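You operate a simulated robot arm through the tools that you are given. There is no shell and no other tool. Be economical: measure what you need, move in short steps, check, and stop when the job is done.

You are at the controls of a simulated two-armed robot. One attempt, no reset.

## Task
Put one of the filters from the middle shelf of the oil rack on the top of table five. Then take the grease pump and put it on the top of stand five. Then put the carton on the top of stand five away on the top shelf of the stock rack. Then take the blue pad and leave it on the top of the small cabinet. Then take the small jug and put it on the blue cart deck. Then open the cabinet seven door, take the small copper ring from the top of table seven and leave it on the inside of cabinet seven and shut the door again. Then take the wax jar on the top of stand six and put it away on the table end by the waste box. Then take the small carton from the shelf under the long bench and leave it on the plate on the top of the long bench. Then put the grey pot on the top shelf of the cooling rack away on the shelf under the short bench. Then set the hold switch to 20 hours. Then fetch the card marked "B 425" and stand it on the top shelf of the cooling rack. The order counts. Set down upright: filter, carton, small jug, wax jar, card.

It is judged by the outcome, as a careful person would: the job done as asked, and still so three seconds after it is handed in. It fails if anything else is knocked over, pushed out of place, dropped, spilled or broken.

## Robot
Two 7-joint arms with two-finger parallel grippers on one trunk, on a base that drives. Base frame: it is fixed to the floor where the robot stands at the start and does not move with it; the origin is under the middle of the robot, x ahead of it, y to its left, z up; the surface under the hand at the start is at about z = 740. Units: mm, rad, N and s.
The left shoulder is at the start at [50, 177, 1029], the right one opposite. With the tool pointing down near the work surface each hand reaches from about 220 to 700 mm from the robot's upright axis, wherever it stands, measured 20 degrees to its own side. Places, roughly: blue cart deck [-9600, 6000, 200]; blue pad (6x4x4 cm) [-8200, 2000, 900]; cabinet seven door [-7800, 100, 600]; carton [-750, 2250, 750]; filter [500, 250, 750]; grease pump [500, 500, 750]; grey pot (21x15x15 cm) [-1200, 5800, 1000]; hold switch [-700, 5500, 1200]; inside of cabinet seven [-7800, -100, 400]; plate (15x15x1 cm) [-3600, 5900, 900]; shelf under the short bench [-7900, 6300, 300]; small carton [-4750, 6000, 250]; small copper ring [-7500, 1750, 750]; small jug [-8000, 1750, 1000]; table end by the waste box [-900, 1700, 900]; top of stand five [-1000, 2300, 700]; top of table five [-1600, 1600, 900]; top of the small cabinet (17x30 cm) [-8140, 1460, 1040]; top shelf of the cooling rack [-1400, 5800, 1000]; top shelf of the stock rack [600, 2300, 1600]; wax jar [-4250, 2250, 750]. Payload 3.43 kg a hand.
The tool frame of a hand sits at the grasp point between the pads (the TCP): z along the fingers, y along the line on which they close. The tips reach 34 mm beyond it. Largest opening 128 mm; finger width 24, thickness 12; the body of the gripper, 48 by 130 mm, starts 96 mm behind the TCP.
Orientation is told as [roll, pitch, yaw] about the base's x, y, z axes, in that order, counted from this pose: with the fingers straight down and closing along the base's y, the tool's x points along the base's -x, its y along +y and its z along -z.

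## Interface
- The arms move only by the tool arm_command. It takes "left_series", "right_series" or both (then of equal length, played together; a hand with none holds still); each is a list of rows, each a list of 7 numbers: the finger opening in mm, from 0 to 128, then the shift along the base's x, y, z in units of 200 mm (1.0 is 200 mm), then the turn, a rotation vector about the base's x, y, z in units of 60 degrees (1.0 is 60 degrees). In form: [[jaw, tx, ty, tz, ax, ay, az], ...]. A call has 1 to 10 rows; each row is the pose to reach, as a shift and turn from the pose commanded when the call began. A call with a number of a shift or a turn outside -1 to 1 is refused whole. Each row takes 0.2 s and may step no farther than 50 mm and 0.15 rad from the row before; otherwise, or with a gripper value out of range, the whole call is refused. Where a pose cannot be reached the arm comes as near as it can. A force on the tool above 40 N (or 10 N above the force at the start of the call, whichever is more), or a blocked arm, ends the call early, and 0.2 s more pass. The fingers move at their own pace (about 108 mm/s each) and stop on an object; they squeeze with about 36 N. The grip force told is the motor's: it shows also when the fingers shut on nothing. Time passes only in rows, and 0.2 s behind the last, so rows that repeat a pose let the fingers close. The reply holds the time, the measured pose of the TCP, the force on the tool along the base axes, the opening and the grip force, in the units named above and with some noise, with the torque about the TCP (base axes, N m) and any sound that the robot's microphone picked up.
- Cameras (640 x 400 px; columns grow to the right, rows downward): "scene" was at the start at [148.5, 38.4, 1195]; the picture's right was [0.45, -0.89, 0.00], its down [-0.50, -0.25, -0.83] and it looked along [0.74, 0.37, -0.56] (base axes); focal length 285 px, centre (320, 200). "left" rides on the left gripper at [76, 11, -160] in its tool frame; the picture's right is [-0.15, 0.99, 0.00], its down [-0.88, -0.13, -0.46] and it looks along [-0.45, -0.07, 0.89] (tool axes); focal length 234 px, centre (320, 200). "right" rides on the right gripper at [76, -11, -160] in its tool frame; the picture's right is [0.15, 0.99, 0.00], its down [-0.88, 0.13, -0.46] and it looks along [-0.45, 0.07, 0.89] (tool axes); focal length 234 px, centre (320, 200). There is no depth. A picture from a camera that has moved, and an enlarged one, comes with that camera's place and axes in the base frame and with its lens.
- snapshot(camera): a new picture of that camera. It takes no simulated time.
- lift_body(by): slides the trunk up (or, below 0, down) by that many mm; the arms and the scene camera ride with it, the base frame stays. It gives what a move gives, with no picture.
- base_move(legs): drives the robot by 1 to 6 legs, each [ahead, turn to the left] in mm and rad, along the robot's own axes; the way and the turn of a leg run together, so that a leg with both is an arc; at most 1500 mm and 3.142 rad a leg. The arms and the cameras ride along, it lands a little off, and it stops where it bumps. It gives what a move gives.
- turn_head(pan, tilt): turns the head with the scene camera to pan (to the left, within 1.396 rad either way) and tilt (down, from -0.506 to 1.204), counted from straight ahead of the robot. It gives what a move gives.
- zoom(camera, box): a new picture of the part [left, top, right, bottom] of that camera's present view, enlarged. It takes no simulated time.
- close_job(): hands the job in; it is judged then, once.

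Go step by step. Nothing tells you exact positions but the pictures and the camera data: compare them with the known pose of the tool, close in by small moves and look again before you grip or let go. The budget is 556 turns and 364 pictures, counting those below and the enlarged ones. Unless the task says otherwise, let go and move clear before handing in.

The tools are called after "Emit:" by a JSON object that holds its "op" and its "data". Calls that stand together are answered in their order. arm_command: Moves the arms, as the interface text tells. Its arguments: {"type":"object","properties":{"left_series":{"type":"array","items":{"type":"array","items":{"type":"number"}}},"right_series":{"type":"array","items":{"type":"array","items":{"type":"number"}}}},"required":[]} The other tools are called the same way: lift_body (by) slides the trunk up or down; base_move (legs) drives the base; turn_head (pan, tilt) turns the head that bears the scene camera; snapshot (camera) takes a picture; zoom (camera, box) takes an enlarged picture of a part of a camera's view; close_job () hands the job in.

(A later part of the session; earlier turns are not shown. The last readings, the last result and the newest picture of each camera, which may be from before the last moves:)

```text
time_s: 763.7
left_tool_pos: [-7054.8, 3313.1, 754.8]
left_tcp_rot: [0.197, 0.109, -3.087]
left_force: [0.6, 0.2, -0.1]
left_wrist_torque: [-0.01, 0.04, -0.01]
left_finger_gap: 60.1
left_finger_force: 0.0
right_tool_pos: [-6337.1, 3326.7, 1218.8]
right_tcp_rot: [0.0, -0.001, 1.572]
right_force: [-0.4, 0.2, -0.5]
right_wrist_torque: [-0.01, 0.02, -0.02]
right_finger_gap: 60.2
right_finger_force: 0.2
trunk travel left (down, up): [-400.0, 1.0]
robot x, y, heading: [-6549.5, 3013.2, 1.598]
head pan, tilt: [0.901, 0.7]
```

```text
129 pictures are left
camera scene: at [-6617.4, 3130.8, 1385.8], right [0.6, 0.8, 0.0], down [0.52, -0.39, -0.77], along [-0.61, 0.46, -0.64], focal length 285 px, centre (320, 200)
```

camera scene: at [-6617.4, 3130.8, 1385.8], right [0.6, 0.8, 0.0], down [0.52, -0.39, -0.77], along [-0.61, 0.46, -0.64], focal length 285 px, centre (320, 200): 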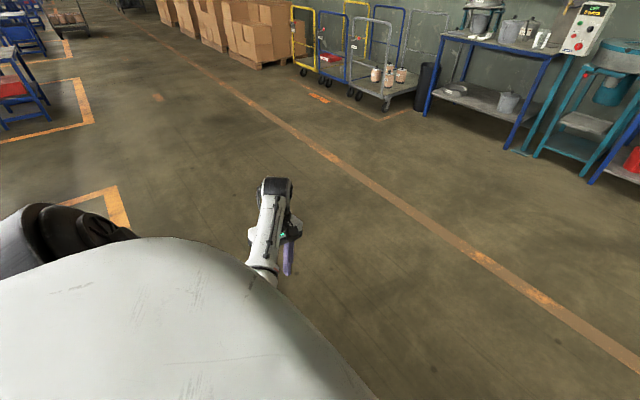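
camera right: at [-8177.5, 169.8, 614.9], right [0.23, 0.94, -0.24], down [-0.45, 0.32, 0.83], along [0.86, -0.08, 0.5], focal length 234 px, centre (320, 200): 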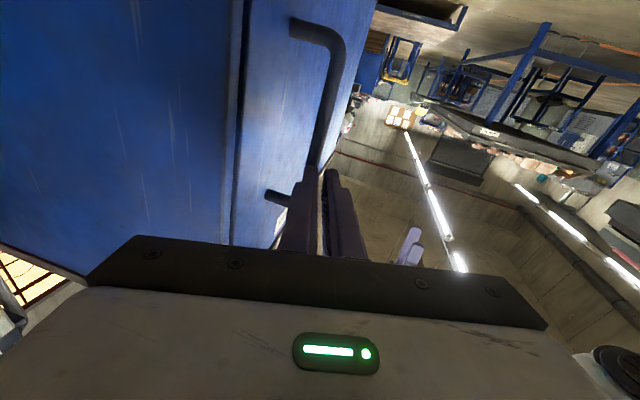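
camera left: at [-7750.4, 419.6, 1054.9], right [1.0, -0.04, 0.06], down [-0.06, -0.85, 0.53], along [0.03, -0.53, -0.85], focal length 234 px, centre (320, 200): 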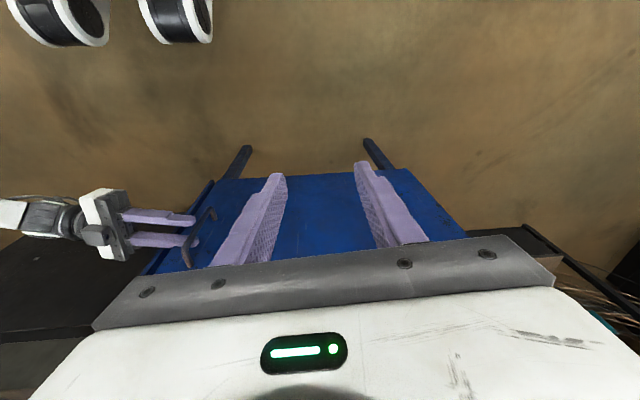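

Still elbow-down, which is workable: earlier I travelled fine with the hand tucked at shoulder height. I'll bring it there along the path that worked (further forward first, then up).

Emit:
{"op": "arm_command", "data": {"left_series": [[60, 0, 0.12, 0, 0, 0, -0.125], [60, 0, 0.24, 0, 0, 0, -0.25], [60, 0, 0.36, 0, 0, 0, -0.375], [60, 0.05, 0.48, 0, 0, 0, -0.5], [60, 0.1, 0.6, 0, 0, 0, -0.625], [60, 0.15, 0.72, 0, 0, 0, -0.75]]}}

Emit:
{"op": "arm_command", "data": {"left_series": [[60, 0, 0.12, 0, 0, 0, -0.125], [60, 0, 0.24, 0, 0, 0, -0.25], [60, 0, 0.36, 0, 0, 0, -0.375], [60, 0.05, 0.48, 0, 0, 0, -0.5], [60, 0.1, 0.6, 0, 0, 0, -0.625], [60, 0.15, 0.68, 0, 0, 0, -0.75]]}}

Emit:
{"op": "arm_command", "data": {"left_series": [[60, 0.1, -0.02, 0.2, 0, 0, 0], [60, 0.2, -0.05, 0.4, 0, 0, 0], [60, 0.3, -0.1, 0.6, 0, 0, 0], [60, 0.4, -0.15, 0.8, 0, 0, 0], [60, 0.5, -0.2, 1.0, 0, 0, 0]]}}

Emit:
{"op": "arm_command", "data": {"left_series": [[60, 0.08, -0.05, 0.2, -0.03, -0.03, 0], [60, 0.16, -0.1, 0.4, -0.06, -0.06, 0], [60, 0.24, -0.15, 0.6, -0.09, -0.09, 0], [60, 0.32, -0.2, 0.8, -0.12, -0.12, 0], [60, 0.36, -0.25, 1.0, -0.15, -0.12, 0]]}}

Emit:
{"op": "snapshot", "data": {"camera": "scene"}}

```text
time_s: 765.1
left_tool_pos: [-7022.8, 3454.5, 751.8]
left_tcp_rot: [0.194, 0.109, 2.408]
left_force: [-0.1, 0.8, -0.9]
left_wrist_torque: [0.0, 0.01, 0.0]
left_finger_gap: 60.1
left_finger_force: 0.1
right_tool_pos: [-6337.4, 3326.1, 1218.4]
right_tcp_rot: [-0.001, 0.0, 1.569]
right_force: [0.3, 0.2, 0.9]
right_wrist_torque: [0.02, -0.03, 0.02]
right_finger_gap: 59.9
right_finger_force: 0.1
trunk travel left (down, up): [-400.0, 1.0]
robot x, y, heading: [-6545.8, 3013.5, 1.598]
head pan, tilt: [0.901, 0.7]
```

```text
time_s: 766.5
left_tool_pos: [-6988.3, 3548.4, 774.9]
left_tcp_rot: [0.198, 0.102, 1.623]
left_force: [-0.9, 0.0, 1.2]
left_wrist_torque: [-0.04, -0.06, 0.0]
left_finger_gap: 59.8
left_finger_force: 0.0
left hand out of reach, approached as far as the arm can: row 4, 5, 6
right_tool_pos: [-6339.2, 3325.6, 1220.6]
right_tcp_rot: [-0.002, 0.0, 1.57]
right_force: [-0.5, -0.7, -0.3]
right_wrist_torque: [0.06, -0.02, -0.05]
right_finger_gap: 60.0
right_finger_force: 0.0
trunk travel left (down, up): [-400.0, 1.0]
robot x, y, heading: [-6547.7, 3007.2, 1.6]
head pan, tilt: [0.901, 0.7]
```

```text
time_s: 767.9
left_tool_pos: [-6916.9, 3499.9, 973.1]
left_tcp_rot: [0.23, 0.116, 1.672]
left_force: [0.4, 0.2, 0.2]
left_wrist_torque: [-0.03, -0.02, -0.02]
left_finger_gap: 59.9
left_finger_force: 0.2
right_tool_pos: [-6338.9, 3326.6, 1218.5]
right_tcp_rot: [-0.001, -0.003, 1.571]
right_force: [0.7, -0.4, -0.9]
right_wrist_torque: [-0.03, 0.01, 0.02]
right_finger_gap: 60.1
right_finger_force: 0.2
trunk travel left (down, up): [-400.0, 1.0]
robot x, y, heading: [-6549.8, 3013.4, 1.594]
head pan, tilt: [0.901, 0.7]
stopped in row 5 (left hand): the arm was blocked; the commanded pose is now the measured one
```

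```text
time_s: 769.1
left_tool_pos: [-6896.0, 3505.7, 1153.9]
left_tcp_rot: [0.114, 0.272, 1.656]
left_force: [-0.7, -0.7, 1.0]
left_wrist_torque: [0.08, 0.02, 0.0]
left_finger_gap: 60.1
left_finger_force: 0.2
left hand out of reach, approached as far as the arm can: row 1, 2, 3, 4, 5
right_tool_pos: [-6337.0, 3324.2, 1218.8]
right_tcp_rot: [0.001, -0.002, 1.571]
right_force: [-0.6, -0.3, 0.2]
right_wrist_torque: [0.04, 0.05, -0.03]
right_finger_gap: 60.0
right_finger_force: 0.1
trunk travel left (down, up): [-400.0, 1.0]
robot x, y, heading: [-6545.4, 3006.8, 1.598]
head pan, tilt: [0.901, 0.7]
```

```text
128 pictures are left
camera scene: at [-6616.8, 3128.2, 1386.1], right [0.6, 0.8, 0.0], down [0.51, -0.38, -0.77], along [-0.61, 0.46, -0.64], focal length 285 px, centre (320, 200)
```

scene: 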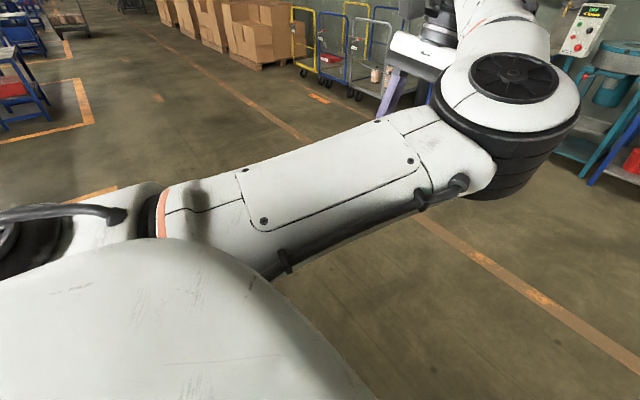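

The left arm is now compact in front at shoulder height, fine for travelling. I'll pull it in a bit closer and then go for the ring.

Emit:
{"op": "arm_command", "data": {"left_series": [[60, -0.05, -0.15, 0, 0, 0, 0], [60, -0.1, -0.3, 0, 0, 0, 0], [60, -0.15, -0.45, 0, 0, 0, 0], [60, -0.2, -0.6, 0, 0, 0, 0]]}}

Emit:
{"op": "base_move", "data": {"legs": [[0, 3.1], [1350, 0], [0, -1.53]]}}

Emit:
{"op": "turn_head", "data": {"pan": -0.2, "tilt": 0.6}}

Emit:
{"op": "snapshot", "data": {"camera": "scene"}}

```text
time_s: 770.1
left_tool_pos: [-6966.6, 3391.2, 1158.2]
left_tcp_rot: [0.108, 0.279, 1.664]
left_force: [0.4, -0.2, 0.2]
left_wrist_torque: [-0.01, 0.0, 0.01]
left_finger_gap: 59.9
left_finger_force: 0.0
left hand out of reach, approached as far as the arm can: row 1, 2, 3, 4
right_tool_pos: [-6339.0, 3325.6, 1219.0]
right_tcp_rot: [-0.001, -0.001, 1.572]
right_force: [0.6, 1.4, -0.3]
right_wrist_torque: [0.02, -0.01, 0.02]
right_finger_gap: 59.7
right_finger_force: 0.0
trunk travel left (down, up): [-400.0, 1.0]
robot x, y, heading: [-6544.9, 3008.9, 1.596]
head pan, tilt: [0.901, 0.7]
```

```text
time_s: 788.0
left_tool_pos: [-6898.2, 1246.3, 1155.5]
left_tcp_rot: [0.112, 0.282, -3.05]
left_force: [0.9, -0.3, -0.1]
left_wrist_torque: [0.01, -0.01, 0.0]
left_finger_gap: 60.1
left_finger_force: 0.0
right_tool_pos: [-6831.5, 1874.7, 1219.3]
right_tcp_rot: [0.001, -0.001, 3.137]
right_force: [0.2, 0.2, 0.4]
right_wrist_torque: [-0.04, 0.01, 0.03]
right_finger_gap: 60.0
right_finger_force: 0.1
trunk travel left (down, up): [-400.0, 1.0]
robot x, y, heading: [-6512.6, 1668.3, -3.117]
head pan, tilt: [0.901, 0.7]
```

```text
time_s: 789.4
left_tool_pos: [-6897.8, 1246.2, 1155.6]
left_tcp_rot: [0.112, 0.282, -3.047]
left_force: [-0.6, 0.2, 0.2]
left_wrist_torque: [0.0, 0.01, -0.01]
left_finger_gap: 59.9
left_finger_force: 0.1
right_tool_pos: [-6831.4, 1875.0, 1218.8]
right_tcp_rot: [-0.001, 0.0, 3.138]
right_force: [-0.5, -0.3, 0.0]
right_wrist_torque: [0.03, -0.02, 0.02]
right_finger_gap: 59.8
right_finger_force: 0.0
trunk travel left (down, up): [-400.0, 1.0]
robot x, y, heading: [-6518.0, 1664.3, -3.117]
head pan, tilt: [-0.201, 0.6]
```

```text
127 pictures are left
camera scene: at [-6674.0, 1677.7, 1394.4], right [0.17, 0.98, 0.0], down [0.56, -0.1, -0.83], along [-0.81, 0.14, -0.56], focal length 285 px, centre (320, 200)
```

scene: 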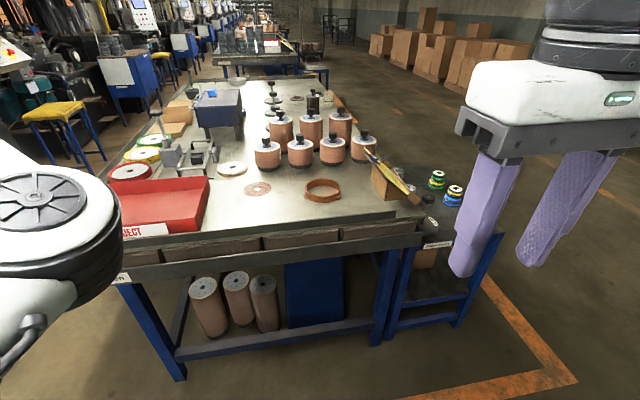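

The ring is at about [-7489, 1829], ~124 mm wide. I'll drive 410 mm closer and put the right hand over its +y wall.

Emit:
{"op": "base_move", "data": {"legs": [[410, 0]]}}

Emit:
{"op": "turn_head", "data": {"pan": -0.1, "tilt": 0.8}}

Emit:
{"op": "snapshot", "data": {"camera": "scene"}}

Emit:
{"op": "snapshot", "data": {"camera": "right"}}

```text
time_s: 791.9
left_tool_pos: [-7304.4, 1227.7, 1154.9]
left_tcp_rot: [0.111, 0.284, -3.035]
left_force: [0.3, -0.2, 0.3]
left_wrist_torque: [0.02, -0.03, -0.01]
left_finger_gap: 60.1
left_finger_force: 0.2
right_tool_pos: [-7246.2, 1860.2, 1218.7]
right_tcp_rot: [-0.001, 0.001, -3.131]
right_force: [-0.2, 0.2, 0.2]
right_wrist_torque: [0.0, -0.01, 0.01]
right_finger_gap: 60.2
right_finger_force: 0.2
trunk travel left (down, up): [-400.0, 1.0]
robot x, y, heading: [-6929.3, 1648.8, -3.106]
head pan, tilt: [-0.201, 0.6]
```

```text
time_s: 792.6
left_tool_pos: [-7302.5, 1225.7, 1155.7]
left_tcp_rot: [0.111, 0.284, -3.032]
left_force: [-0.6, -0.3, 0.3]
left_wrist_torque: [0.01, 0.02, 0.0]
left_finger_gap: 59.9
left_finger_force: 0.0
right_tool_pos: [-7245.9, 1857.9, 1219.6]
right_tcp_rot: [0.001, -0.004, -3.132]
right_force: [0.2, 0.1, -1.5]
right_wrist_torque: [-0.03, 0.0, 0.01]
right_finger_gap: 60.1
right_finger_force: 0.1
trunk travel left (down, up): [-400.0, 1.0]
robot x, y, heading: [-6931.1, 1647.6, -3.105]
head pan, tilt: [-0.099, 0.799]
```

```text
126 pictures are left
camera scene: at [-7079.1, 1653.8, 1377.6], right [0.06, 1.0, 0.0], down [0.71, -0.05, -0.7], along [-0.7, 0.04, -0.72], focal length 285 px, centre (320, 200)
```

scene: 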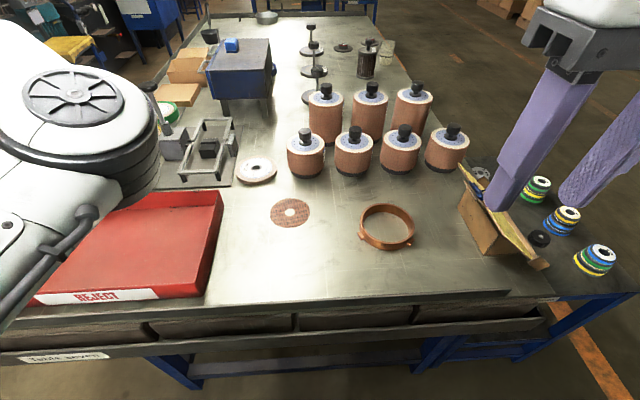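

```text
125 pictures are left
camera right: at [-7169.8, 1870.5, 1379.6], right [0.16, -0.99, 0.0], down [-0.88, -0.14, 0.46], along [-0.45, -0.07, -0.89], focal length 234 px, centre (320, 200)
```

right: 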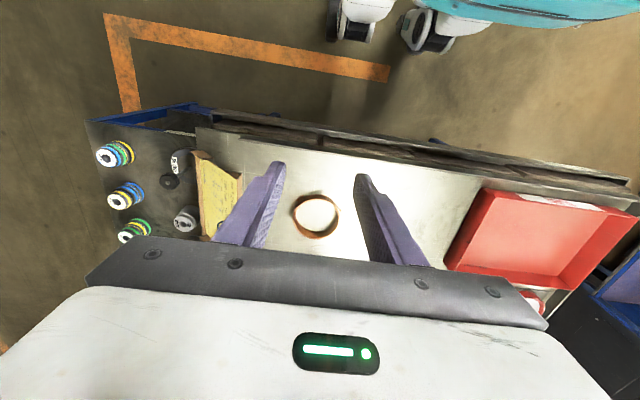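

The ring is confirmed at [-7477, 1828], outer radius ~61, with the +y wall free of lugs. I'll lower the right hand so its fingers straddle that wall.

Emit:
{"op": "arm_command", "data": {"right_series": [[32, -0.2, 0.03, -0.1, 0, 0, 0], [32, -0.4, 0.06, -0.2, 0, 0, 0], [32, -0.6, 0.09, -0.3, 0, 0, 0], [32, -0.8, 0.12, -0.4, 0, 0, 0], [32, -1.0, 0.145, -0.5, 0, 0, 0]]}}

Emit:
{"op": "arm_command", "data": {"right_series": [[32, -0.15, 0, -0.2, 0, 0, 0], [32, -0.155, 0, -0.4, 0, 0, 0], [32, -0.155, 0, -0.6, 0, 0, 0], [32, -0.155, 0, -0.8, 0, 0, 0]]}}

Emit:
{"op": "snapshot", "data": {"camera": "right"}}

Emit:
{"op": "zoom", "data": {"camera": "scene", "box": [300, 130, 500, 255]}}

```text
time_s: 793.8
left_tool_pos: [-7304.3, 1227.7, 1155.8]
left_tcp_rot: [0.112, 0.284, -3.034]
left_force: [0.1, 0.7, 0.8]
left_wrist_torque: [0.03, -0.01, -0.02]
left_finger_gap: 60.1
left_finger_force: 0.0
right_tool_pos: [-7448.0, 1888.1, 1117.2]
right_tcp_rot: [-0.002, 0.0, -3.132]
right_force: [-0.3, -0.3, -0.2]
right_wrist_torque: [-0.02, -0.01, -0.02]
right_finger_gap: 32.0
right_finger_force: 0.0
trunk travel left (down, up): [-400.0, 1.0]
robot x, y, heading: [-6925.3, 1651.2, -3.106]
head pan, tilt: [-0.099, 0.799]
```

```text
time_s: 794.8
left_tool_pos: [-7303.8, 1229.2, 1155.3]
left_tcp_rot: [0.112, 0.282, -3.032]
left_force: [-0.3, -0.2, -0.1]
left_wrist_torque: [0.02, -0.01, 0.02]
left_finger_gap: 59.8
left_finger_force: 0.0
right_tool_pos: [-7477.6, 1889.7, 959.9]
right_tcp_rot: [-0.001, -0.002, -3.132]
right_force: [-0.2, 0.2, 0.3]
right_wrist_torque: [0.0, 0.0, -0.01]
right_finger_gap: 32.3
right_finger_force: 0.1
trunk travel left (down, up): [-400.0, 1.0]
robot x, y, heading: [-6929.4, 1654.4, -3.104]
head pan, tilt: [-0.099, 0.799]
```

```text
124 pictures are left
camera right: at [-7401.9, 1901.0, 1120.0], right [0.16, -0.99, 0.0], down [-0.88, -0.14, 0.46], along [-0.45, -0.07, -0.89], focal length 234 px, centre (320, 200)
```

right: 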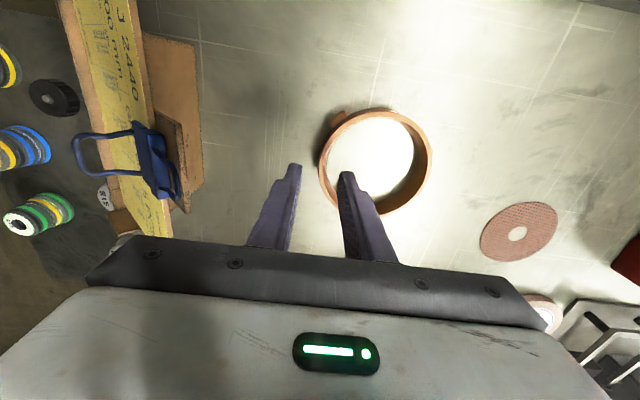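

```text
3.20 times, centred on (400, 192) of scene
camera zoom: at [-7079.3, 1654.1, 1377.6], right [0.06, 1.0, 0.0], down [0.72, -0.05, -0.7], along [-0.7, 0.04, -0.72], focal length 913 px, centre (64, 224)
```

zoom: 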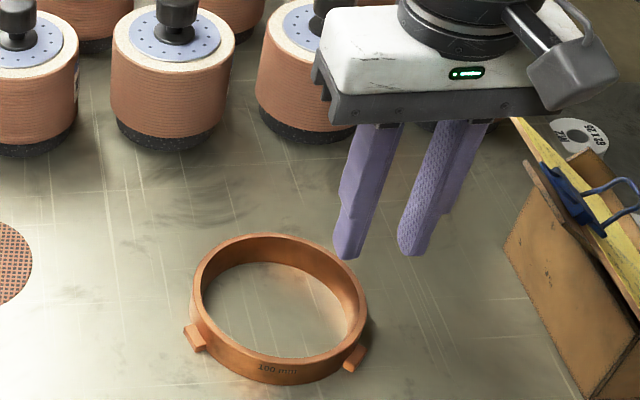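

Straddle position is right. Lowering the last 62 mm and closing on the wall.

Emit:
{"op": "arm_command", "data": {"right_series": [[32, 0.03, -0.015, -0.15, 0, 0, 0], [32, 0.03, -0.015, -0.27, 0, 0, 0], [32, 0.03, -0.015, -0.305, 0, 0, 0], [15, 0.03, -0.015, -0.305, 0, 0, 0], [2, 0.03, -0.015, -0.305, 0, 0, 0], [2, 0.03, -0.015, -0.305, 0, 0, 0], [2, 0.03, -0.015, -0.28, 0, 0, 0]]}}

Emit:
{"op": "zoom", "data": {"camera": "scene", "box": [300, 130, 500, 255]}}

```text
time_s: 796.4
left_tool_pos: [-7304.5, 1227.6, 1154.6]
left_tcp_rot: [0.111, 0.285, -3.033]
left_force: [0.1, -1.2, 0.7]
left_wrist_torque: [0.01, 0.02, 0.0]
left_finger_gap: 60.2
left_finger_force: 0.1
right_tool_pos: [-7470.2, 1883.8, 903.9]
right_tcp_rot: [0.001, 0.001, -3.131]
right_force: [0.9, 1.3, -6.4]
right_wrist_torque: [0.34, 0.07, 0.0]
right_finger_gap: 7.9
right_finger_force: 35.8
trunk travel left (down, up): [-400.0, 1.0]
robot x, y, heading: [-6930.1, 1651.8, -3.104]
head pan, tilt: [-0.099, 0.799]
```

```text
3.20 times, centred on (400, 192) of scene
camera zoom: at [-7079.7, 1654.0, 1377.4], right [0.06, 1.0, 0.0], down [0.72, -0.04, -0.7], along [-0.7, 0.04, -0.72], focal length 913 px, centre (64, 224)
```

zoom: 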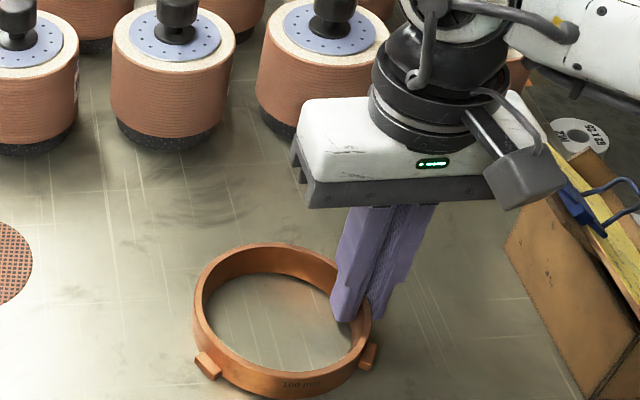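

Wall gripped (8 mm). Lifting smoothly.

Emit:
{"op": "arm_command", "data": {"right_series": [[2, 0, 0, 0.08, 0, 0, 0], [2, 0, 0, 0.2, 0, 0, 0], [2, 0, 0, 0.4, 0, 0, 0], [2, 0, 0, 0.6, 0, 0, 0], [2, 0, 0, 0.8, 0, 0, 0], [2, 0, 0, 1.0, 0, 0, 0]]}}

Emit:
{"op": "snapshot", "data": {"camera": "scene"}}

```text
time_s: 797.8
left_tool_pos: [-7303.6, 1228.8, 1155.9]
left_tcp_rot: [0.111, 0.283, -3.033]
left_force: [0.2, -0.1, -1.1]
left_wrist_torque: [0.0, 0.01, 0.02]
left_finger_gap: 60.2
left_finger_force: 0.1
right_tool_pos: [-7470.7, 1885.5, 1103.3]
right_tcp_rot: [-0.001, 0.0, -3.132]
right_force: [0.9, -0.4, -7.7]
right_wrist_torque: [0.32, 0.07, -0.01]
right_finger_gap: 7.4
right_finger_force: 36.5
trunk travel left (down, up): [-400.0, 1.0]
robot x, y, heading: [-6929.9, 1655.7, -3.106]
head pan, tilt: [-0.099, 0.799]
```

```text
121 pictures are left
camera scene: at [-7079.4, 1653.6, 1377.5], right [0.06, 1.0, 0.0], down [0.72, -0.04, -0.7], along [-0.7, 0.04, -0.72], focal length 285 px, centre (320, 200)
```

scene: 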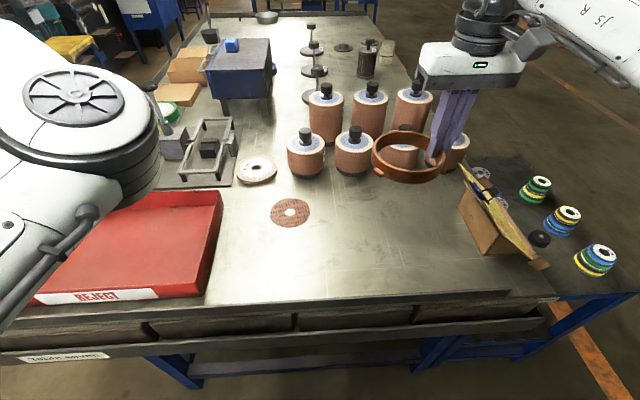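

The ring hangs level. I'll draw it in, back away and drive to the open cabinet.

Emit:
{"op": "arm_command", "data": {"right_series": [[2, 0.2, 0, 0.05, 0, 0, 0], [2, 0.4, 0, 0.1, 0, 0, 0], [2, 0.6, 0, 0.15, 0, 0, 0], [2, 0.8, 0, 0.2, 0, 0, 0]]}}

Emit:
{"op": "base_move", "data": {"legs": [[-400, 0], [0, 1.54], [1040, 0], [0, -1.57]]}}

Emit:
{"op": "base_move", "data": {"legs": [[1150, 0]]}}

Emit:
{"op": "turn_head", "data": {"pan": 0.4, "tilt": 0.5}}

Emit:
{"op": "snapshot", "data": {"camera": "scene"}}

```text
time_s: 798.8
left_tool_pos: [-7303.2, 1227.6, 1156.5]
left_tcp_rot: [0.111, 0.284, -3.033]
left_force: [-0.4, 0.3, -0.4]
left_wrist_torque: [-0.02, 0.02, -0.03]
left_finger_gap: 60.2
left_finger_force: 0.2
right_tool_pos: [-7309.5, 1882.2, 1142.8]
right_tcp_rot: [0.0, -0.002, -3.131]
right_force: [-0.1, 0.7, -6.3]
right_wrist_torque: [0.36, 0.05, 0.0]
right_finger_gap: 7.6
right_finger_force: 35.8
trunk travel left (down, up): [-400.0, 1.0]
robot x, y, heading: [-6931.8, 1654.0, -3.104]
head pan, tilt: [-0.099, 0.799]
```

```text
time_s: 813.9
left_tool_pos: [-6922.7, 217.9, 1155.7]
left_tcp_rot: [0.112, 0.283, -3.086]
left_force: [0.8, -0.2, 0.2]
left_wrist_torque: [0.02, 0.0, -0.02]
left_finger_gap: 60.1
left_finger_force: 0.3
right_tool_pos: [-6896.1, 871.4, 1143.3]
right_tcp_rot: [-0.001, 0.001, 3.099]
right_force: [-0.4, 0.9, -6.5]
right_wrist_torque: [0.35, -0.01, 0.0]
right_finger_gap: 7.4
right_finger_force: 35.8
trunk travel left (down, up): [-400.0, 1.0]
robot x, y, heading: [-6526.8, 619.9, 3.127]
head pan, tilt: [-0.099, 0.799]
```

```text
time_s: 819.8
left_tool_pos: [-8072.4, 231.0, 1155.8]
left_tcp_rot: [0.112, 0.286, -3.082]
left_force: [1.3, -0.3, 0.2]
left_wrist_torque: [0.0, -0.01, 0.01]
left_finger_gap: 60.1
left_finger_force: 0.0
right_tool_pos: [-8047.5, 886.2, 1142.8]
right_tcp_rot: [0.001, 0.001, 3.103]
right_force: [-0.2, -0.3, -6.6]
right_wrist_torque: [0.32, -0.02, 0.01]
right_finger_gap: 7.5
right_finger_force: 36.0
trunk travel left (down, up): [-400.0, 1.0]
robot x, y, heading: [-7676.0, 641.0, 3.132]
head pan, tilt: [-0.099, 0.799]
```

```text
time_s: 820.7
left_tool_pos: [-8071.9, 231.1, 1156.0]
left_tcp_rot: [0.112, 0.282, -3.084]
left_force: [0.5, -0.3, -0.5]
left_wrist_torque: [0.0, 0.02, 0.01]
left_finger_gap: 60.4
left_finger_force: 0.0
right_tool_pos: [-8047.4, 885.5, 1141.9]
right_tcp_rot: [0.0, 0.0, 3.102]
right_force: [0.0, -0.2, -6.0]
right_wrist_torque: [0.33, -0.01, 0.03]
right_finger_gap: 7.5
right_finger_force: 36.3
trunk travel left (down, up): [-400.0, 1.0]
robot x, y, heading: [-7675.7, 638.7, 3.127]
head pan, tilt: [0.4, 0.499]
```

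```text
120 pictures are left
camera scene: at [-7830.9, 603.3, 1403.4], right [-0.38, 0.93, 0.0], down [0.44, 0.18, -0.88], along [-0.81, -0.33, -0.48], focal length 285 px, centre (320, 200)
```

scene: 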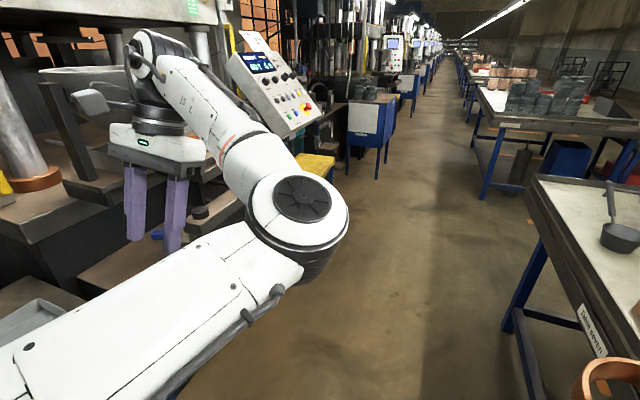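

Turning to face the cabinet opening.

Emit:
{"op": "base_move", "data": {"legs": [[0, 1.585]]}}

Emit:
{"op": "turn_head", "data": {"pan": -0.2, "tilt": 0.65}}

Emit:
{"op": "snapshot", "data": {"camera": "scene"}}

```text
time_s: 825.0
left_tool_pos: [-7256.2, 253.5, 1155.1]
left_tcp_rot: [0.111, 0.283, -1.482]
left_force: [0.4, -0.1, 0.0]
left_wrist_torque: [0.0, 0.01, -0.01]
left_finger_gap: 59.9
left_finger_force: 0.1
right_tool_pos: [-7911.6, 258.0, 1142.1]
right_tcp_rot: [-0.001, 0.002, -1.58]
right_force: [1.0, -0.1, -5.8]
right_wrist_torque: [0.0, 0.35, -0.02]
right_finger_gap: 7.4
right_finger_force: 35.8
trunk travel left (down, up): [-400.0, 1.0]
robot x, y, heading: [-7677.5, 639.9, -1.55]
head pan, tilt: [0.4, 0.499]
```

```text
time_s: 826.0
left_tool_pos: [-7257.3, 254.5, 1155.6]
left_tcp_rot: [0.112, 0.283, -1.48]
left_force: [-0.4, -0.2, 0.1]
left_wrist_torque: [0.01, -0.02, -0.02]
left_finger_gap: 60.3
left_finger_force: 0.1
right_tool_pos: [-7912.1, 259.0, 1142.8]
right_tcp_rot: [-0.001, 0.0, -1.579]
right_force: [-1.0, 0.1, -6.5]
right_wrist_torque: [-0.05, 0.34, 0.02]
right_finger_gap: 7.6
right_finger_force: 36.2
trunk travel left (down, up): [-400.0, 1.0]
robot x, y, heading: [-7672.8, 634.5, -1.558]
head pan, tilt: [-0.201, 0.649]
```

```text
119 pictures are left
camera scene: at [-7690.7, 480.8, 1390.1], right [-0.98, 0.18, 0.0], down [0.11, 0.59, -0.8], along [-0.14, -0.78, -0.6], focal length 285 px, centre (320, 200)
```

scene: 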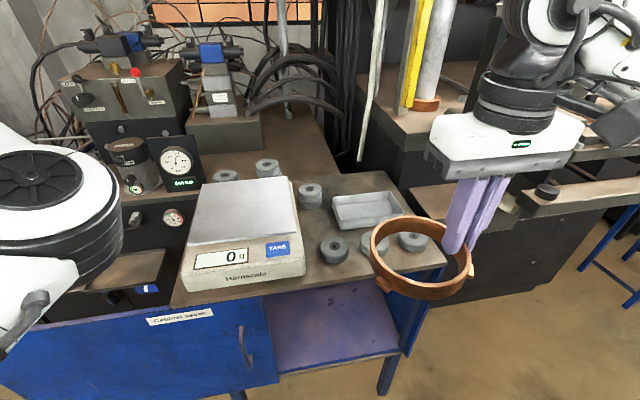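

The opening spans x -8011..-7629, with the floor at z about 415. I'll shift the ring slightly, lower the trunk in front of the cabinet, and check.

Emit:
{"op": "arm_command", "data": {"right_series": [[2, 0.08, 0.12, 0, 0, 0, 0], [2, 0.15, 0.25, 0, 0, 0, 0]]}}

Emit:
{"op": "lift_body", "data": {"by": -250}}

Emit:
{"op": "snapshot", "data": {"camera": "scene"}}

```text
time_s: 826.6
left_tool_pos: [-7256.7, 254.5, 1156.0]
left_tcp_rot: [0.112, 0.284, -1.481]
left_force: [0.3, 0.1, 0.2]
left_wrist_torque: [0.01, 0.01, -0.01]
left_finger_gap: 59.6
left_finger_force: 0.1
right_tool_pos: [-7881.5, 310.1, 1142.5]
right_tcp_rot: [0.001, -0.001, -1.58]
right_force: [0.2, 1.1, -5.8]
right_wrist_torque: [-0.02, 0.34, -0.01]
right_finger_gap: 7.2
right_finger_force: 36.1
trunk travel left (down, up): [-400.0, 1.0]
robot x, y, heading: [-7673.5, 640.0, -1.549]
head pan, tilt: [-0.201, 0.649]
```

```text
time_s: 829.2
left_tool_pos: [-7257.4, 255.1, 905.4]
left_tcp_rot: [0.111, 0.281, -1.481]
left_force: [0.7, 0.1, 0.6]
left_wrist_torque: [-0.01, -0.01, -0.01]
left_finger_gap: 60.1
left_finger_force: 0.1
right_tool_pos: [-7880.8, 310.0, 892.3]
right_tcp_rot: [0.001, -0.001, -1.578]
right_force: [0.3, 0.8, -6.3]
right_wrist_torque: [-0.02, 0.33, -0.03]
right_finger_gap: 7.3
right_finger_force: 36.4
trunk travel left (down, up): [-150.0, 251.0]
robot x, y, heading: [-7674.2, 637.2, -1.552]
head pan, tilt: [-0.201, 0.649]
```

```text
118 pictures are left
camera scene: at [-7690.7, 481.0, 1140.1], right [-0.98, 0.18, 0.0], down [0.11, 0.59, -0.8], along [-0.14, -0.78, -0.6], focal length 285 px, centre (320, 200)
```

scene: 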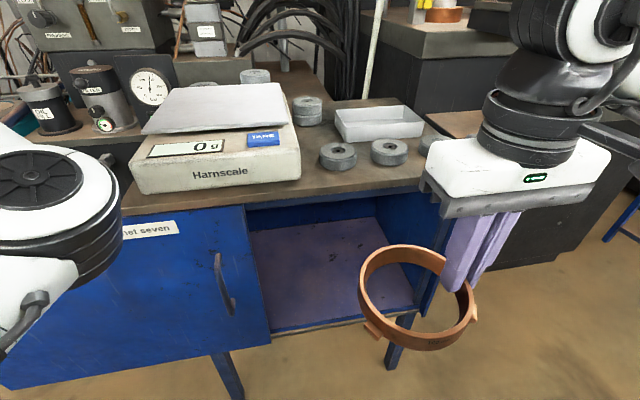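

The forearm can't fit under the cabinet top with fingers straight down. So I'll pitch the hand about 40° before entering, and let the ring pivot flat in the grip as it touches the floor. Lower the trunk and pitch now.

Emit:
{"op": "lift_body", "data": {"by": -148}}

Emit:
{"op": "arm_command", "data": {"right_series": [[2, 0, -0.03, 0, -0.11, 0, 0], [2, 0, -0.06, 0, -0.22, 0, 0], [2, 0, -0.09, 0, -0.335, 0, 0], [2, 0, -0.12, -0.05, -0.445, 0, 0], [2, 0, -0.15, -0.1, -0.555, 0, 0], [2, 0, -0.18, -0.15, -0.667, 0, 0]]}}

Emit:
{"op": "snapshot", "data": {"camera": "scene"}}

Emit:
{"op": "snapshot", "data": {"camera": "right"}}

```text
time_s: 830.9
left_tool_pos: [-7257.7, 254.5, 757.3]
left_tcp_rot: [0.113, 0.282, -1.482]
left_force: [0.5, 0.6, 0.0]
left_wrist_torque: [-0.03, -0.01, -0.02]
left_finger_gap: 59.7
left_finger_force: 0.2
right_tool_pos: [-7881.3, 307.6, 743.5]
right_tcp_rot: [0.0, 0.001, -1.58]
right_force: [-0.3, 1.1, -6.6]
right_wrist_torque: [-0.03, 0.34, -0.01]
right_finger_gap: 7.3
right_finger_force: 35.9
trunk travel left (down, up): [-2.0, 399.0]
robot x, y, heading: [-7676.8, 635.5, -1.55]
head pan, tilt: [-0.201, 0.649]
```

```text
time_s: 832.3
left_tool_pos: [-7257.4, 254.3, 758.1]
left_tcp_rot: [0.113, 0.285, -1.481]
left_force: [-0.6, 0.2, 0.6]
left_wrist_torque: [-0.02, -0.01, -0.03]
left_finger_gap: 59.9
left_finger_force: 0.0
right_tool_pos: [-7871.0, 225.0, 734.8]
right_tcp_rot: [0.006, -0.697, -1.582]
right_force: [0.2, -0.2, -6.0]
right_wrist_torque: [0.08, 0.35, 0.01]
right_finger_gap: 7.4
right_finger_force: 35.9
right hand out of reach, approached as far as the arm can: row 5, 6
trunk travel left (down, up): [-2.0, 399.0]
robot x, y, heading: [-7676.6, 639.3, -1.553]
head pan, tilt: [-0.201, 0.649]
```

```text
117 pictures are left
camera scene: at [-7690.7, 480.9, 992.1], right [-0.98, 0.18, 0.0], down [0.11, 0.59, -0.8], along [-0.14, -0.78, -0.6], focal length 285 px, centre (320, 200)
```

scene: 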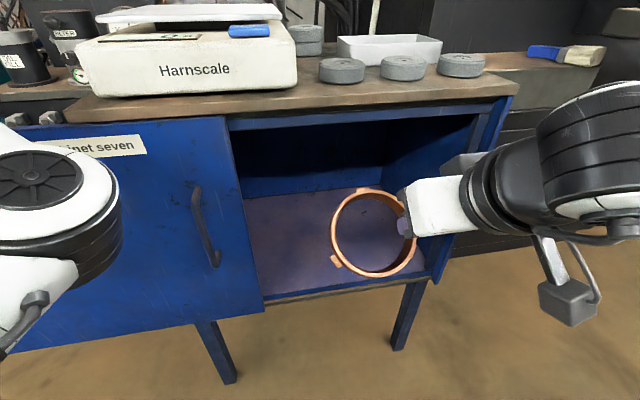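

```text
116 pictures are left
camera right: at [-7880.9, 385.9, 809.3], right [0.99, 0.11, -0.09], down [0.12, -0.38, 0.92], along [0.06, -0.92, -0.39], focal length 234 px, centre (320, 200)
```

right: 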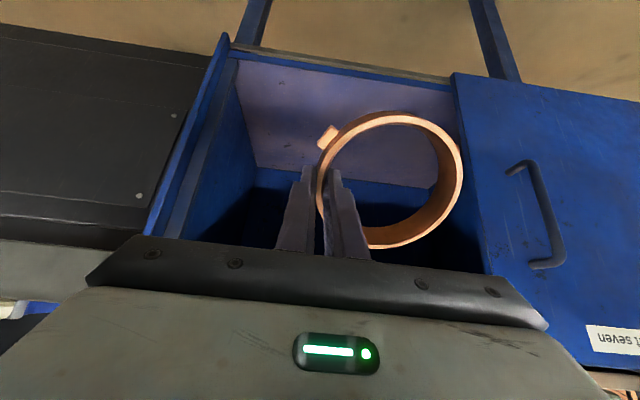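

Good posture. Lowering in front of the opening to z about 515.

Emit:
{"op": "arm_command", "data": {"right_series": [[2, 0, 0, -0.2, 0, 0, 0], [2, 0, 0, -0.4, 0, 0, 0], [2, 0, 0, -0.6, 0, 0, 0], [2, 0, 0, -0.8, 0, 0, 0], [2, 0, 0, -1.0, 0, 0, 0]]}}

Emit:
{"op": "arm_command", "data": {"right_series": [[2, 0, -0.2, -0.05, 0, 0, 0], [2, 0, -0.4, -0.1, 0, 0, 0], [2, 0, -0.5, -0.1, 0, 0, 0]]}}

Emit:
{"op": "snapshot", "data": {"camera": "scene"}}

Emit:
{"op": "snapshot", "data": {"camera": "right"}}

```text
time_s: 833.5
left_tool_pos: [-7256.9, 254.3, 757.2]
left_tcp_rot: [0.109, 0.282, -1.481]
left_force: [0.6, -0.6, 0.4]
left_wrist_torque: [0.02, 0.0, 0.0]
left_finger_gap: 59.9
left_finger_force: 0.0
right_tool_pos: [-7870.4, 223.9, 533.9]
right_tcp_rot: [0.005, -0.698, -1.584]
right_force: [-0.6, 0.0, -5.3]
right_wrist_torque: [0.08, 0.36, 0.03]
right_finger_gap: 7.6
right_finger_force: 36.0
right hand out of reach, approached as far as the arm can: row 1, 2, 3
trunk travel left (down, up): [-2.0, 399.0]
robot x, y, heading: [-7675.3, 636.3, -1.554]
head pan, tilt: [-0.201, 0.649]
```

```text
time_s: 834.3
left_tool_pos: [-7257.8, 254.7, 758.3]
left_tcp_rot: [0.112, 0.285, -1.481]
left_force: [0.2, 0.7, 0.0]
left_wrist_torque: [0.01, 0.03, -0.03]
left_finger_gap: 60.0
left_finger_force: 0.1
right_tool_pos: [-7871.9, 124.9, 513.2]
right_tcp_rot: [0.007, -0.699, -1.583]
right_force: [-0.3, 0.1, -6.2]
right_wrist_torque: [0.09, 0.33, 0.02]
right_finger_gap: 7.5
right_finger_force: 36.3
trunk travel left (down, up): [-2.0, 399.0]
robot x, y, heading: [-7676.5, 641.3, -1.551]
head pan, tilt: [-0.201, 0.649]
```

```text
115 pictures are left
camera scene: at [-7690.7, 480.9, 992.1], right [-0.98, 0.18, 0.0], down [0.11, 0.59, -0.8], along [-0.14, -0.78, -0.61], focal length 285 px, centre (320, 200)
```

scene: 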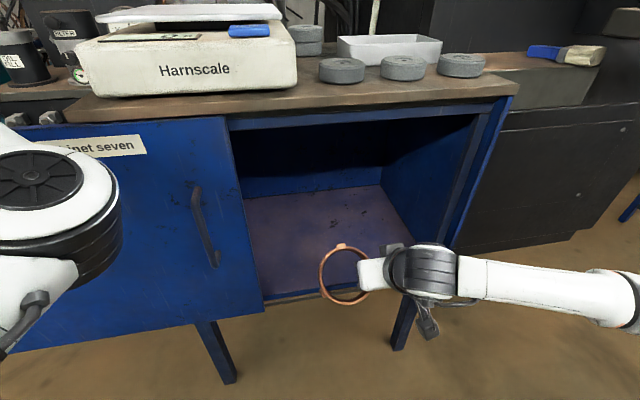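

```text
114 pictures are left
camera right: at [-7882.1, 284.1, 588.7], right [0.99, 0.11, -0.09], down [0.12, -0.38, 0.92], along [0.06, -0.92, -0.39], focal length 234 px, centre (320, 200)
```

right: 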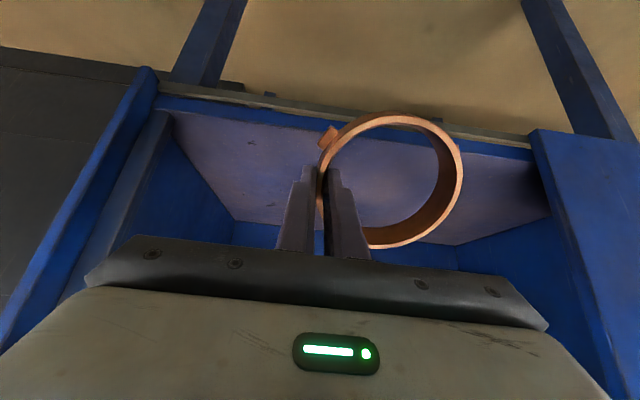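

Clear. Moving forward into the cabinet.

Emit:
{"op": "arm_command", "data": {"right_series": [[2, 0, -0.15, 0, 0, 0, 0], [2, 0, -0.3, 0, 0, 0, 0], [2, 0, -0.45, 0, 0, 0, 0], [2, 0, -0.6, 0, 0, 0, 0]]}}

Emit:
{"op": "snapshot", "data": {"camera": "scene"}}

Emit:
{"op": "snapshot", "data": {"camera": "right"}}

```text
time_s: 835.3
left_tool_pos: [-7257.8, 253.7, 757.4]
left_tcp_rot: [0.112, 0.284, -1.482]
left_force: [-0.5, 0.1, 0.2]
left_wrist_torque: [-0.03, -0.03, -0.02]
left_finger_gap: 60.1
left_finger_force: 0.1
right_tool_pos: [-7870.5, 3.4, 514.2]
right_tcp_rot: [0.008, -0.699, -1.582]
right_force: [0.1, 0.1, -6.1]
right_wrist_torque: [0.12, 0.35, -0.03]
right_finger_gap: 7.5
right_finger_force: 35.6
trunk travel left (down, up): [-2.0, 399.0]
robot x, y, heading: [-7676.1, 636.7, -1.552]
head pan, tilt: [-0.201, 0.649]
```

```text
113 pictures are left
camera scene: at [-7690.7, 480.8, 992.0], right [-0.98, 0.18, 0.0], down [0.11, 0.6, -0.8], along [-0.14, -0.78, -0.61], focal length 285 px, centre (320, 200)
```

scene: 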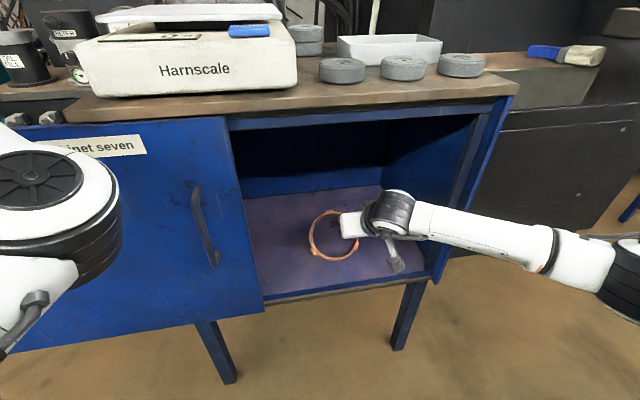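

```text
112 pictures are left
camera right: at [-7881.5, 164.8, 589.5], right [0.99, 0.11, -0.09], down [0.12, -0.38, 0.92], along [0.06, -0.92, -0.39], focal length 234 px, centre (320, 200)
```

right: 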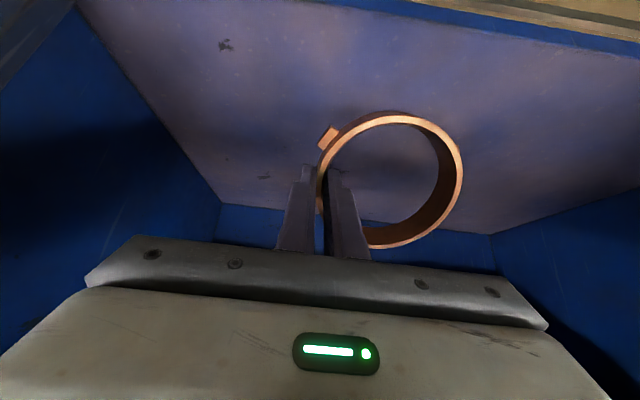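

Inside nicely. Lowering slowly so the ring meets the floor and pivots flat.

Emit:
{"op": "arm_command", "data": {"right_series": [[2, 0, 0, -0.04, 0, 0, 0], [2, 0, 0, -0.08, 0, 0, 0], [2, 0, 0, -0.12, 0, 0, 0], [2, 0, 0, -0.15, 0, 0, 0], [2, 0, 0, -0.18, 0, 0, 0], [2, 0, 0, -0.21, 0, 0, 0], [2, 0, 0, -0.24, 0, 0, 0], [2, 0, 0, -0.27, 0, 0, 0], [2, 0, 0, -0.3, 0, 0, 0]]}}

Emit:
{"op": "zoom", "data": {"camera": "scene", "box": [240, 150, 440, 275]}}

```text
time_s: 837.3
left_tool_pos: [-7256.1, 255.7, 757.5]
left_tcp_rot: [0.112, 0.28, -1.482]
left_force: [-0.4, -0.4, 0.4]
left_wrist_torque: [-0.02, 0.01, -0.01]
left_finger_gap: 59.9
left_finger_force: 0.1
right_tool_pos: [-7869.7, 1.9, 462.0]
right_tcp_rot: [0.014, -0.71, -1.588]
right_force: [-0.2, -5.4, 24.4]
right_wrist_torque: [0.74, -1.07, -0.16]
right_finger_gap: 10.9
right_finger_force: 36.5
trunk travel left (down, up): [-2.0, 399.0]
robot x, y, heading: [-7670.2, 638.8, -1.551]
head pan, tilt: [-0.201, 0.649]
```

```text
3.20 times, centred on (340, 212) of scene
camera zoom: at [-7690.0, 482.8, 992.6], right [-0.98, 0.18, 0.0], down [0.11, 0.59, -0.8], along [-0.14, -0.78, -0.6], focal length 913 px, centre (256, 160)
```

zoom: 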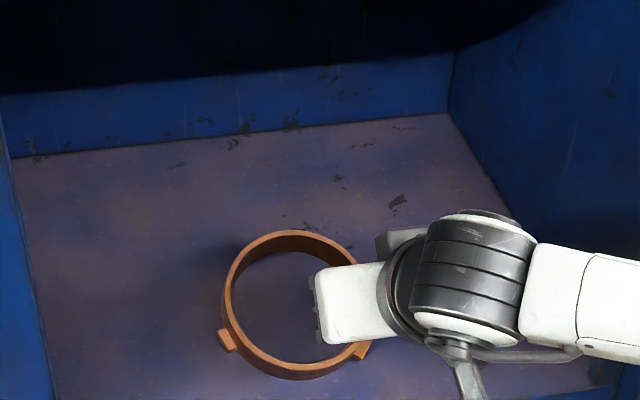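

The ring is down and nearly flat. Opening, then withdrawing up-back along the finger axis.

Emit:
{"op": "arm_command", "data": {"right_series": [[12, 0, 0, 0, 0, 0, 0], [20, 0, 0, 0.01, 0, 0, 0], [34, 0, 0, 0.02, 0, 0, 0], [34, 0, 0.05, 0.1, 0, 0, 0], [34, 0, 0.15, 0.22, 0, 0, 0], [34, 0, 0.3, 0.3, 0, 0, 0], [34, 0, 0.5, 0.3, 0, 0, 0], [34, 0, 0.7, 0.3, 0, 0, 0], [34, 0, 0.9, 0.3, 0, 0, 0]]}}

Emit:
{"op": "zoom", "data": {"camera": "scene", "box": [220, 130, 460, 280]}}

```text
time_s: 839.3
left_tool_pos: [-7257.7, 255.7, 758.5]
left_tcp_rot: [0.112, 0.283, -1.483]
left_force: [0.2, -0.1, 0.1]
left_wrist_torque: [0.0, 0.0, 0.01]
left_finger_gap: 59.8
left_finger_force: 0.0
right_tool_pos: [-7871.9, 186.2, 515.8]
right_tcp_rot: [0.005, -0.699, -1.584]
right_force: [-0.6, 0.5, -0.1]
right_wrist_torque: [0.0, -0.01, -0.01]
right_finger_gap: 34.1
right_finger_force: 0.1
trunk travel left (down, up): [-2.0, 399.0]
robot x, y, heading: [-7673.4, 638.9, -1.552]
head pan, tilt: [-0.201, 0.649]
```

```text
2.67 times, centred on (340, 205) of scene
camera zoom: at [-7690.5, 481.2, 992.2], right [-0.98, 0.18, 0.0], down [0.11, 0.59, -0.8], along [-0.14, -0.78, -0.6], focal length 761 px, centre (267, 187)
```

zoom: 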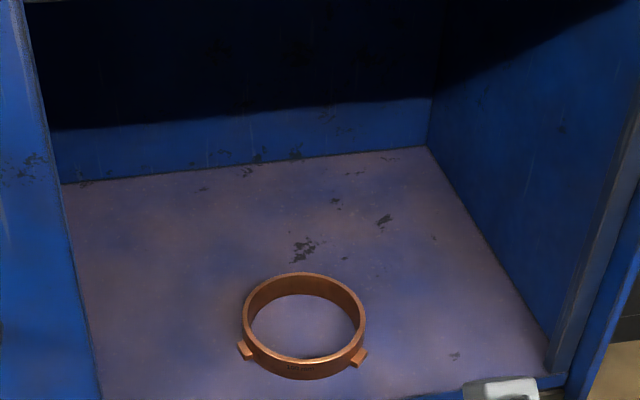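

The ring lies flat inside, clear of the door track. To close the door I'll shift the base 200 mm toward +x, so the right hand can push the bar back toward -x.

Emit:
{"op": "arm_command", "data": {"right_series": [[20, 0, 0.15, 0.1, 0, 0, 0], [0, 0, 0.3, 0.2, 0, 0, 0], [0, 0, 0.45, 0.3, 0, 0, 0], [0, 0, 0.55, 0.3, 0, 0, 0]]}}

Emit:
{"op": "lift_body", "data": {"by": 398}}

Emit:
{"op": "base_move", "data": {"legs": [[0, 1.56], [230, 0], [0, -1.57]]}}

Emit:
{"op": "lift_body", "data": {"by": -290}}

Emit:
{"op": "snapshot", "data": {"camera": "scene"}}

```text
time_s: 840.3
left_tool_pos: [-7258.3, 254.4, 758.2]
left_tcp_rot: [0.111, 0.283, -1.482]
left_force: [0.0, -0.4, 0.0]
left_wrist_torque: [-0.02, -0.01, 0.02]
left_finger_gap: 60.0
left_finger_force: 0.0
right_tool_pos: [-7860.3, 234.9, 550.9]
right_tcp_rot: [0.007, -0.701, -1.582]
right_force: [0.3, 0.3, 0.4]
right_wrist_torque: [0.01, -0.04, 0.01]
right_finger_gap: 0.0
right_finger_force: 33.8
right hand out of reach, approached as far as the arm can: row 2, 3, 4
trunk travel left (down, up): [-2.0, 399.0]
robot x, y, heading: [-7673.3, 639.7, -1.551]
head pan, tilt: [-0.201, 0.649]
```

```text
time_s: 844.1
left_tool_pos: [-7257.7, 254.3, 1155.2]
left_tcp_rot: [0.112, 0.282, -1.483]
left_force: [-0.8, 0.5, 0.0]
left_wrist_torque: [0.01, -0.02, -0.01]
left_finger_gap: 59.8
left_finger_force: 0.0
right_tool_pos: [-7860.2, 234.9, 948.4]
right_tcp_rot: [0.008, -0.699, -1.582]
right_force: [-0.3, -0.6, 0.5]
right_wrist_torque: [0.01, 0.03, -0.02]
right_finger_gap: 0.0
right_finger_force: 33.5
trunk travel left (down, up): [-400.0, 1.0]
robot x, y, heading: [-7676.3, 636.2, -1.552]
head pan, tilt: [-0.201, 0.649]
```

```text
time_s: 853.4
left_tool_pos: [-7026.5, 261.0, 1156.6]
left_tcp_rot: [0.11, 0.284, -1.472]
left_force: [0.2, 0.4, 0.5]
left_wrist_torque: [-0.02, -0.01, 0.0]
left_finger_gap: 59.8
left_finger_force: 0.1
right_tool_pos: [-7628.4, 233.7, 948.0]
right_tcp_rot: [0.006, -0.701, -1.57]
right_force: [-0.3, 0.4, -0.1]
right_wrist_torque: [0.0, -0.01, 0.01]
right_finger_gap: 0.0
right_finger_force: 33.3
trunk travel left (down, up): [-400.0, 1.0]
robot x, y, heading: [-7447.0, 634.1, -1.543]
head pan, tilt: [-0.201, 0.649]
```

```text
time_s: 856.3
left_tool_pos: [-7027.1, 260.0, 865.5]
left_tcp_rot: [0.11, 0.283, -1.469]
left_force: [-0.6, 0.3, 0.2]
left_wrist_torque: [0.03, 0.02, 0.01]
left_finger_gap: 60.2
left_finger_force: 0.0
right_tool_pos: [-7628.4, 233.9, 659.1]
right_tcp_rot: [0.006, -0.7, -1.571]
right_force: [0.4, -0.2, 0.2]
right_wrist_torque: [0.0, -0.01, 0.01]
right_finger_gap: 0.0
right_finger_force: 32.6
trunk travel left (down, up): [-110.0, 291.0]
robot x, y, heading: [-7449.7, 640.3, -1.543]
head pan, tilt: [-0.201, 0.649]
```

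```text
109 pictures are left
camera scene: at [-7463.0, 482.0, 1100.2], right [-0.99, 0.17, 0.0], down [0.1, 0.6, -0.8], along [-0.14, -0.79, -0.6], focal length 285 px, centre (320, 200)
```

scene: 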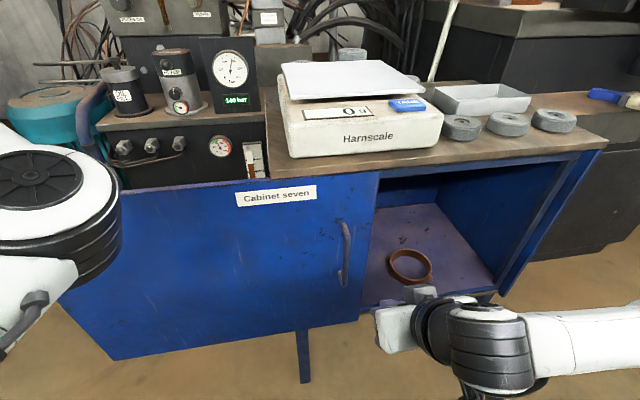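

The bar is at x about -7571. I'll pass in front of it to its +x side, move in, and push toward -x.

Emit:
{"op": "arm_command", "data": {"right_series": [[0, 0.15, 0, 0.1, 0, 0, 0], [0, 0.3, 0, 0.2, 0, 0, 0], [0, 0.45, 0, 0.2, 0, 0, 0], [0, 0.52, 0, 0.2, 0, 0, 0], [0, 0.52, -0.2, 0.2, 0, 0, 0], [0, 0.52, -0.42, 0.2, 0, 0, 0]]}}

Emit:
{"op": "snapshot", "data": {"camera": "right"}}

```text
time_s: 857.7
left_tool_pos: [-7027.7, 260.1, 864.4]
left_tcp_rot: [0.114, 0.284, -1.469]
left_force: [0.3, -0.9, -0.6]
left_wrist_torque: [0.0, 0.01, -0.02]
left_finger_gap: 60.0
left_finger_force: 0.1
right_tool_pos: [-7525.0, 149.6, 699.2]
right_tcp_rot: [0.005, -0.699, -1.57]
right_force: [0.1, 0.6, -0.4]
right_wrist_torque: [0.01, 0.0, 0.02]
right_finger_gap: 0.0
right_finger_force: 33.6
trunk travel left (down, up): [-110.0, 291.0]
robot x, y, heading: [-7448.0, 642.6, -1.544]
head pan, tilt: [-0.201, 0.649]
```

```text
108 pictures are left
camera right: at [-7537.8, 309.7, 774.5], right [0.99, 0.12, -0.09], down [0.13, -0.38, 0.92], along [0.07, -0.92, -0.39], focal length 234 px, centre (320, 200)
```

right: 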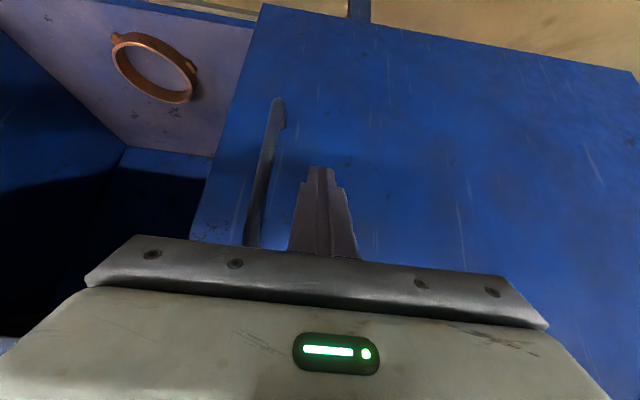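

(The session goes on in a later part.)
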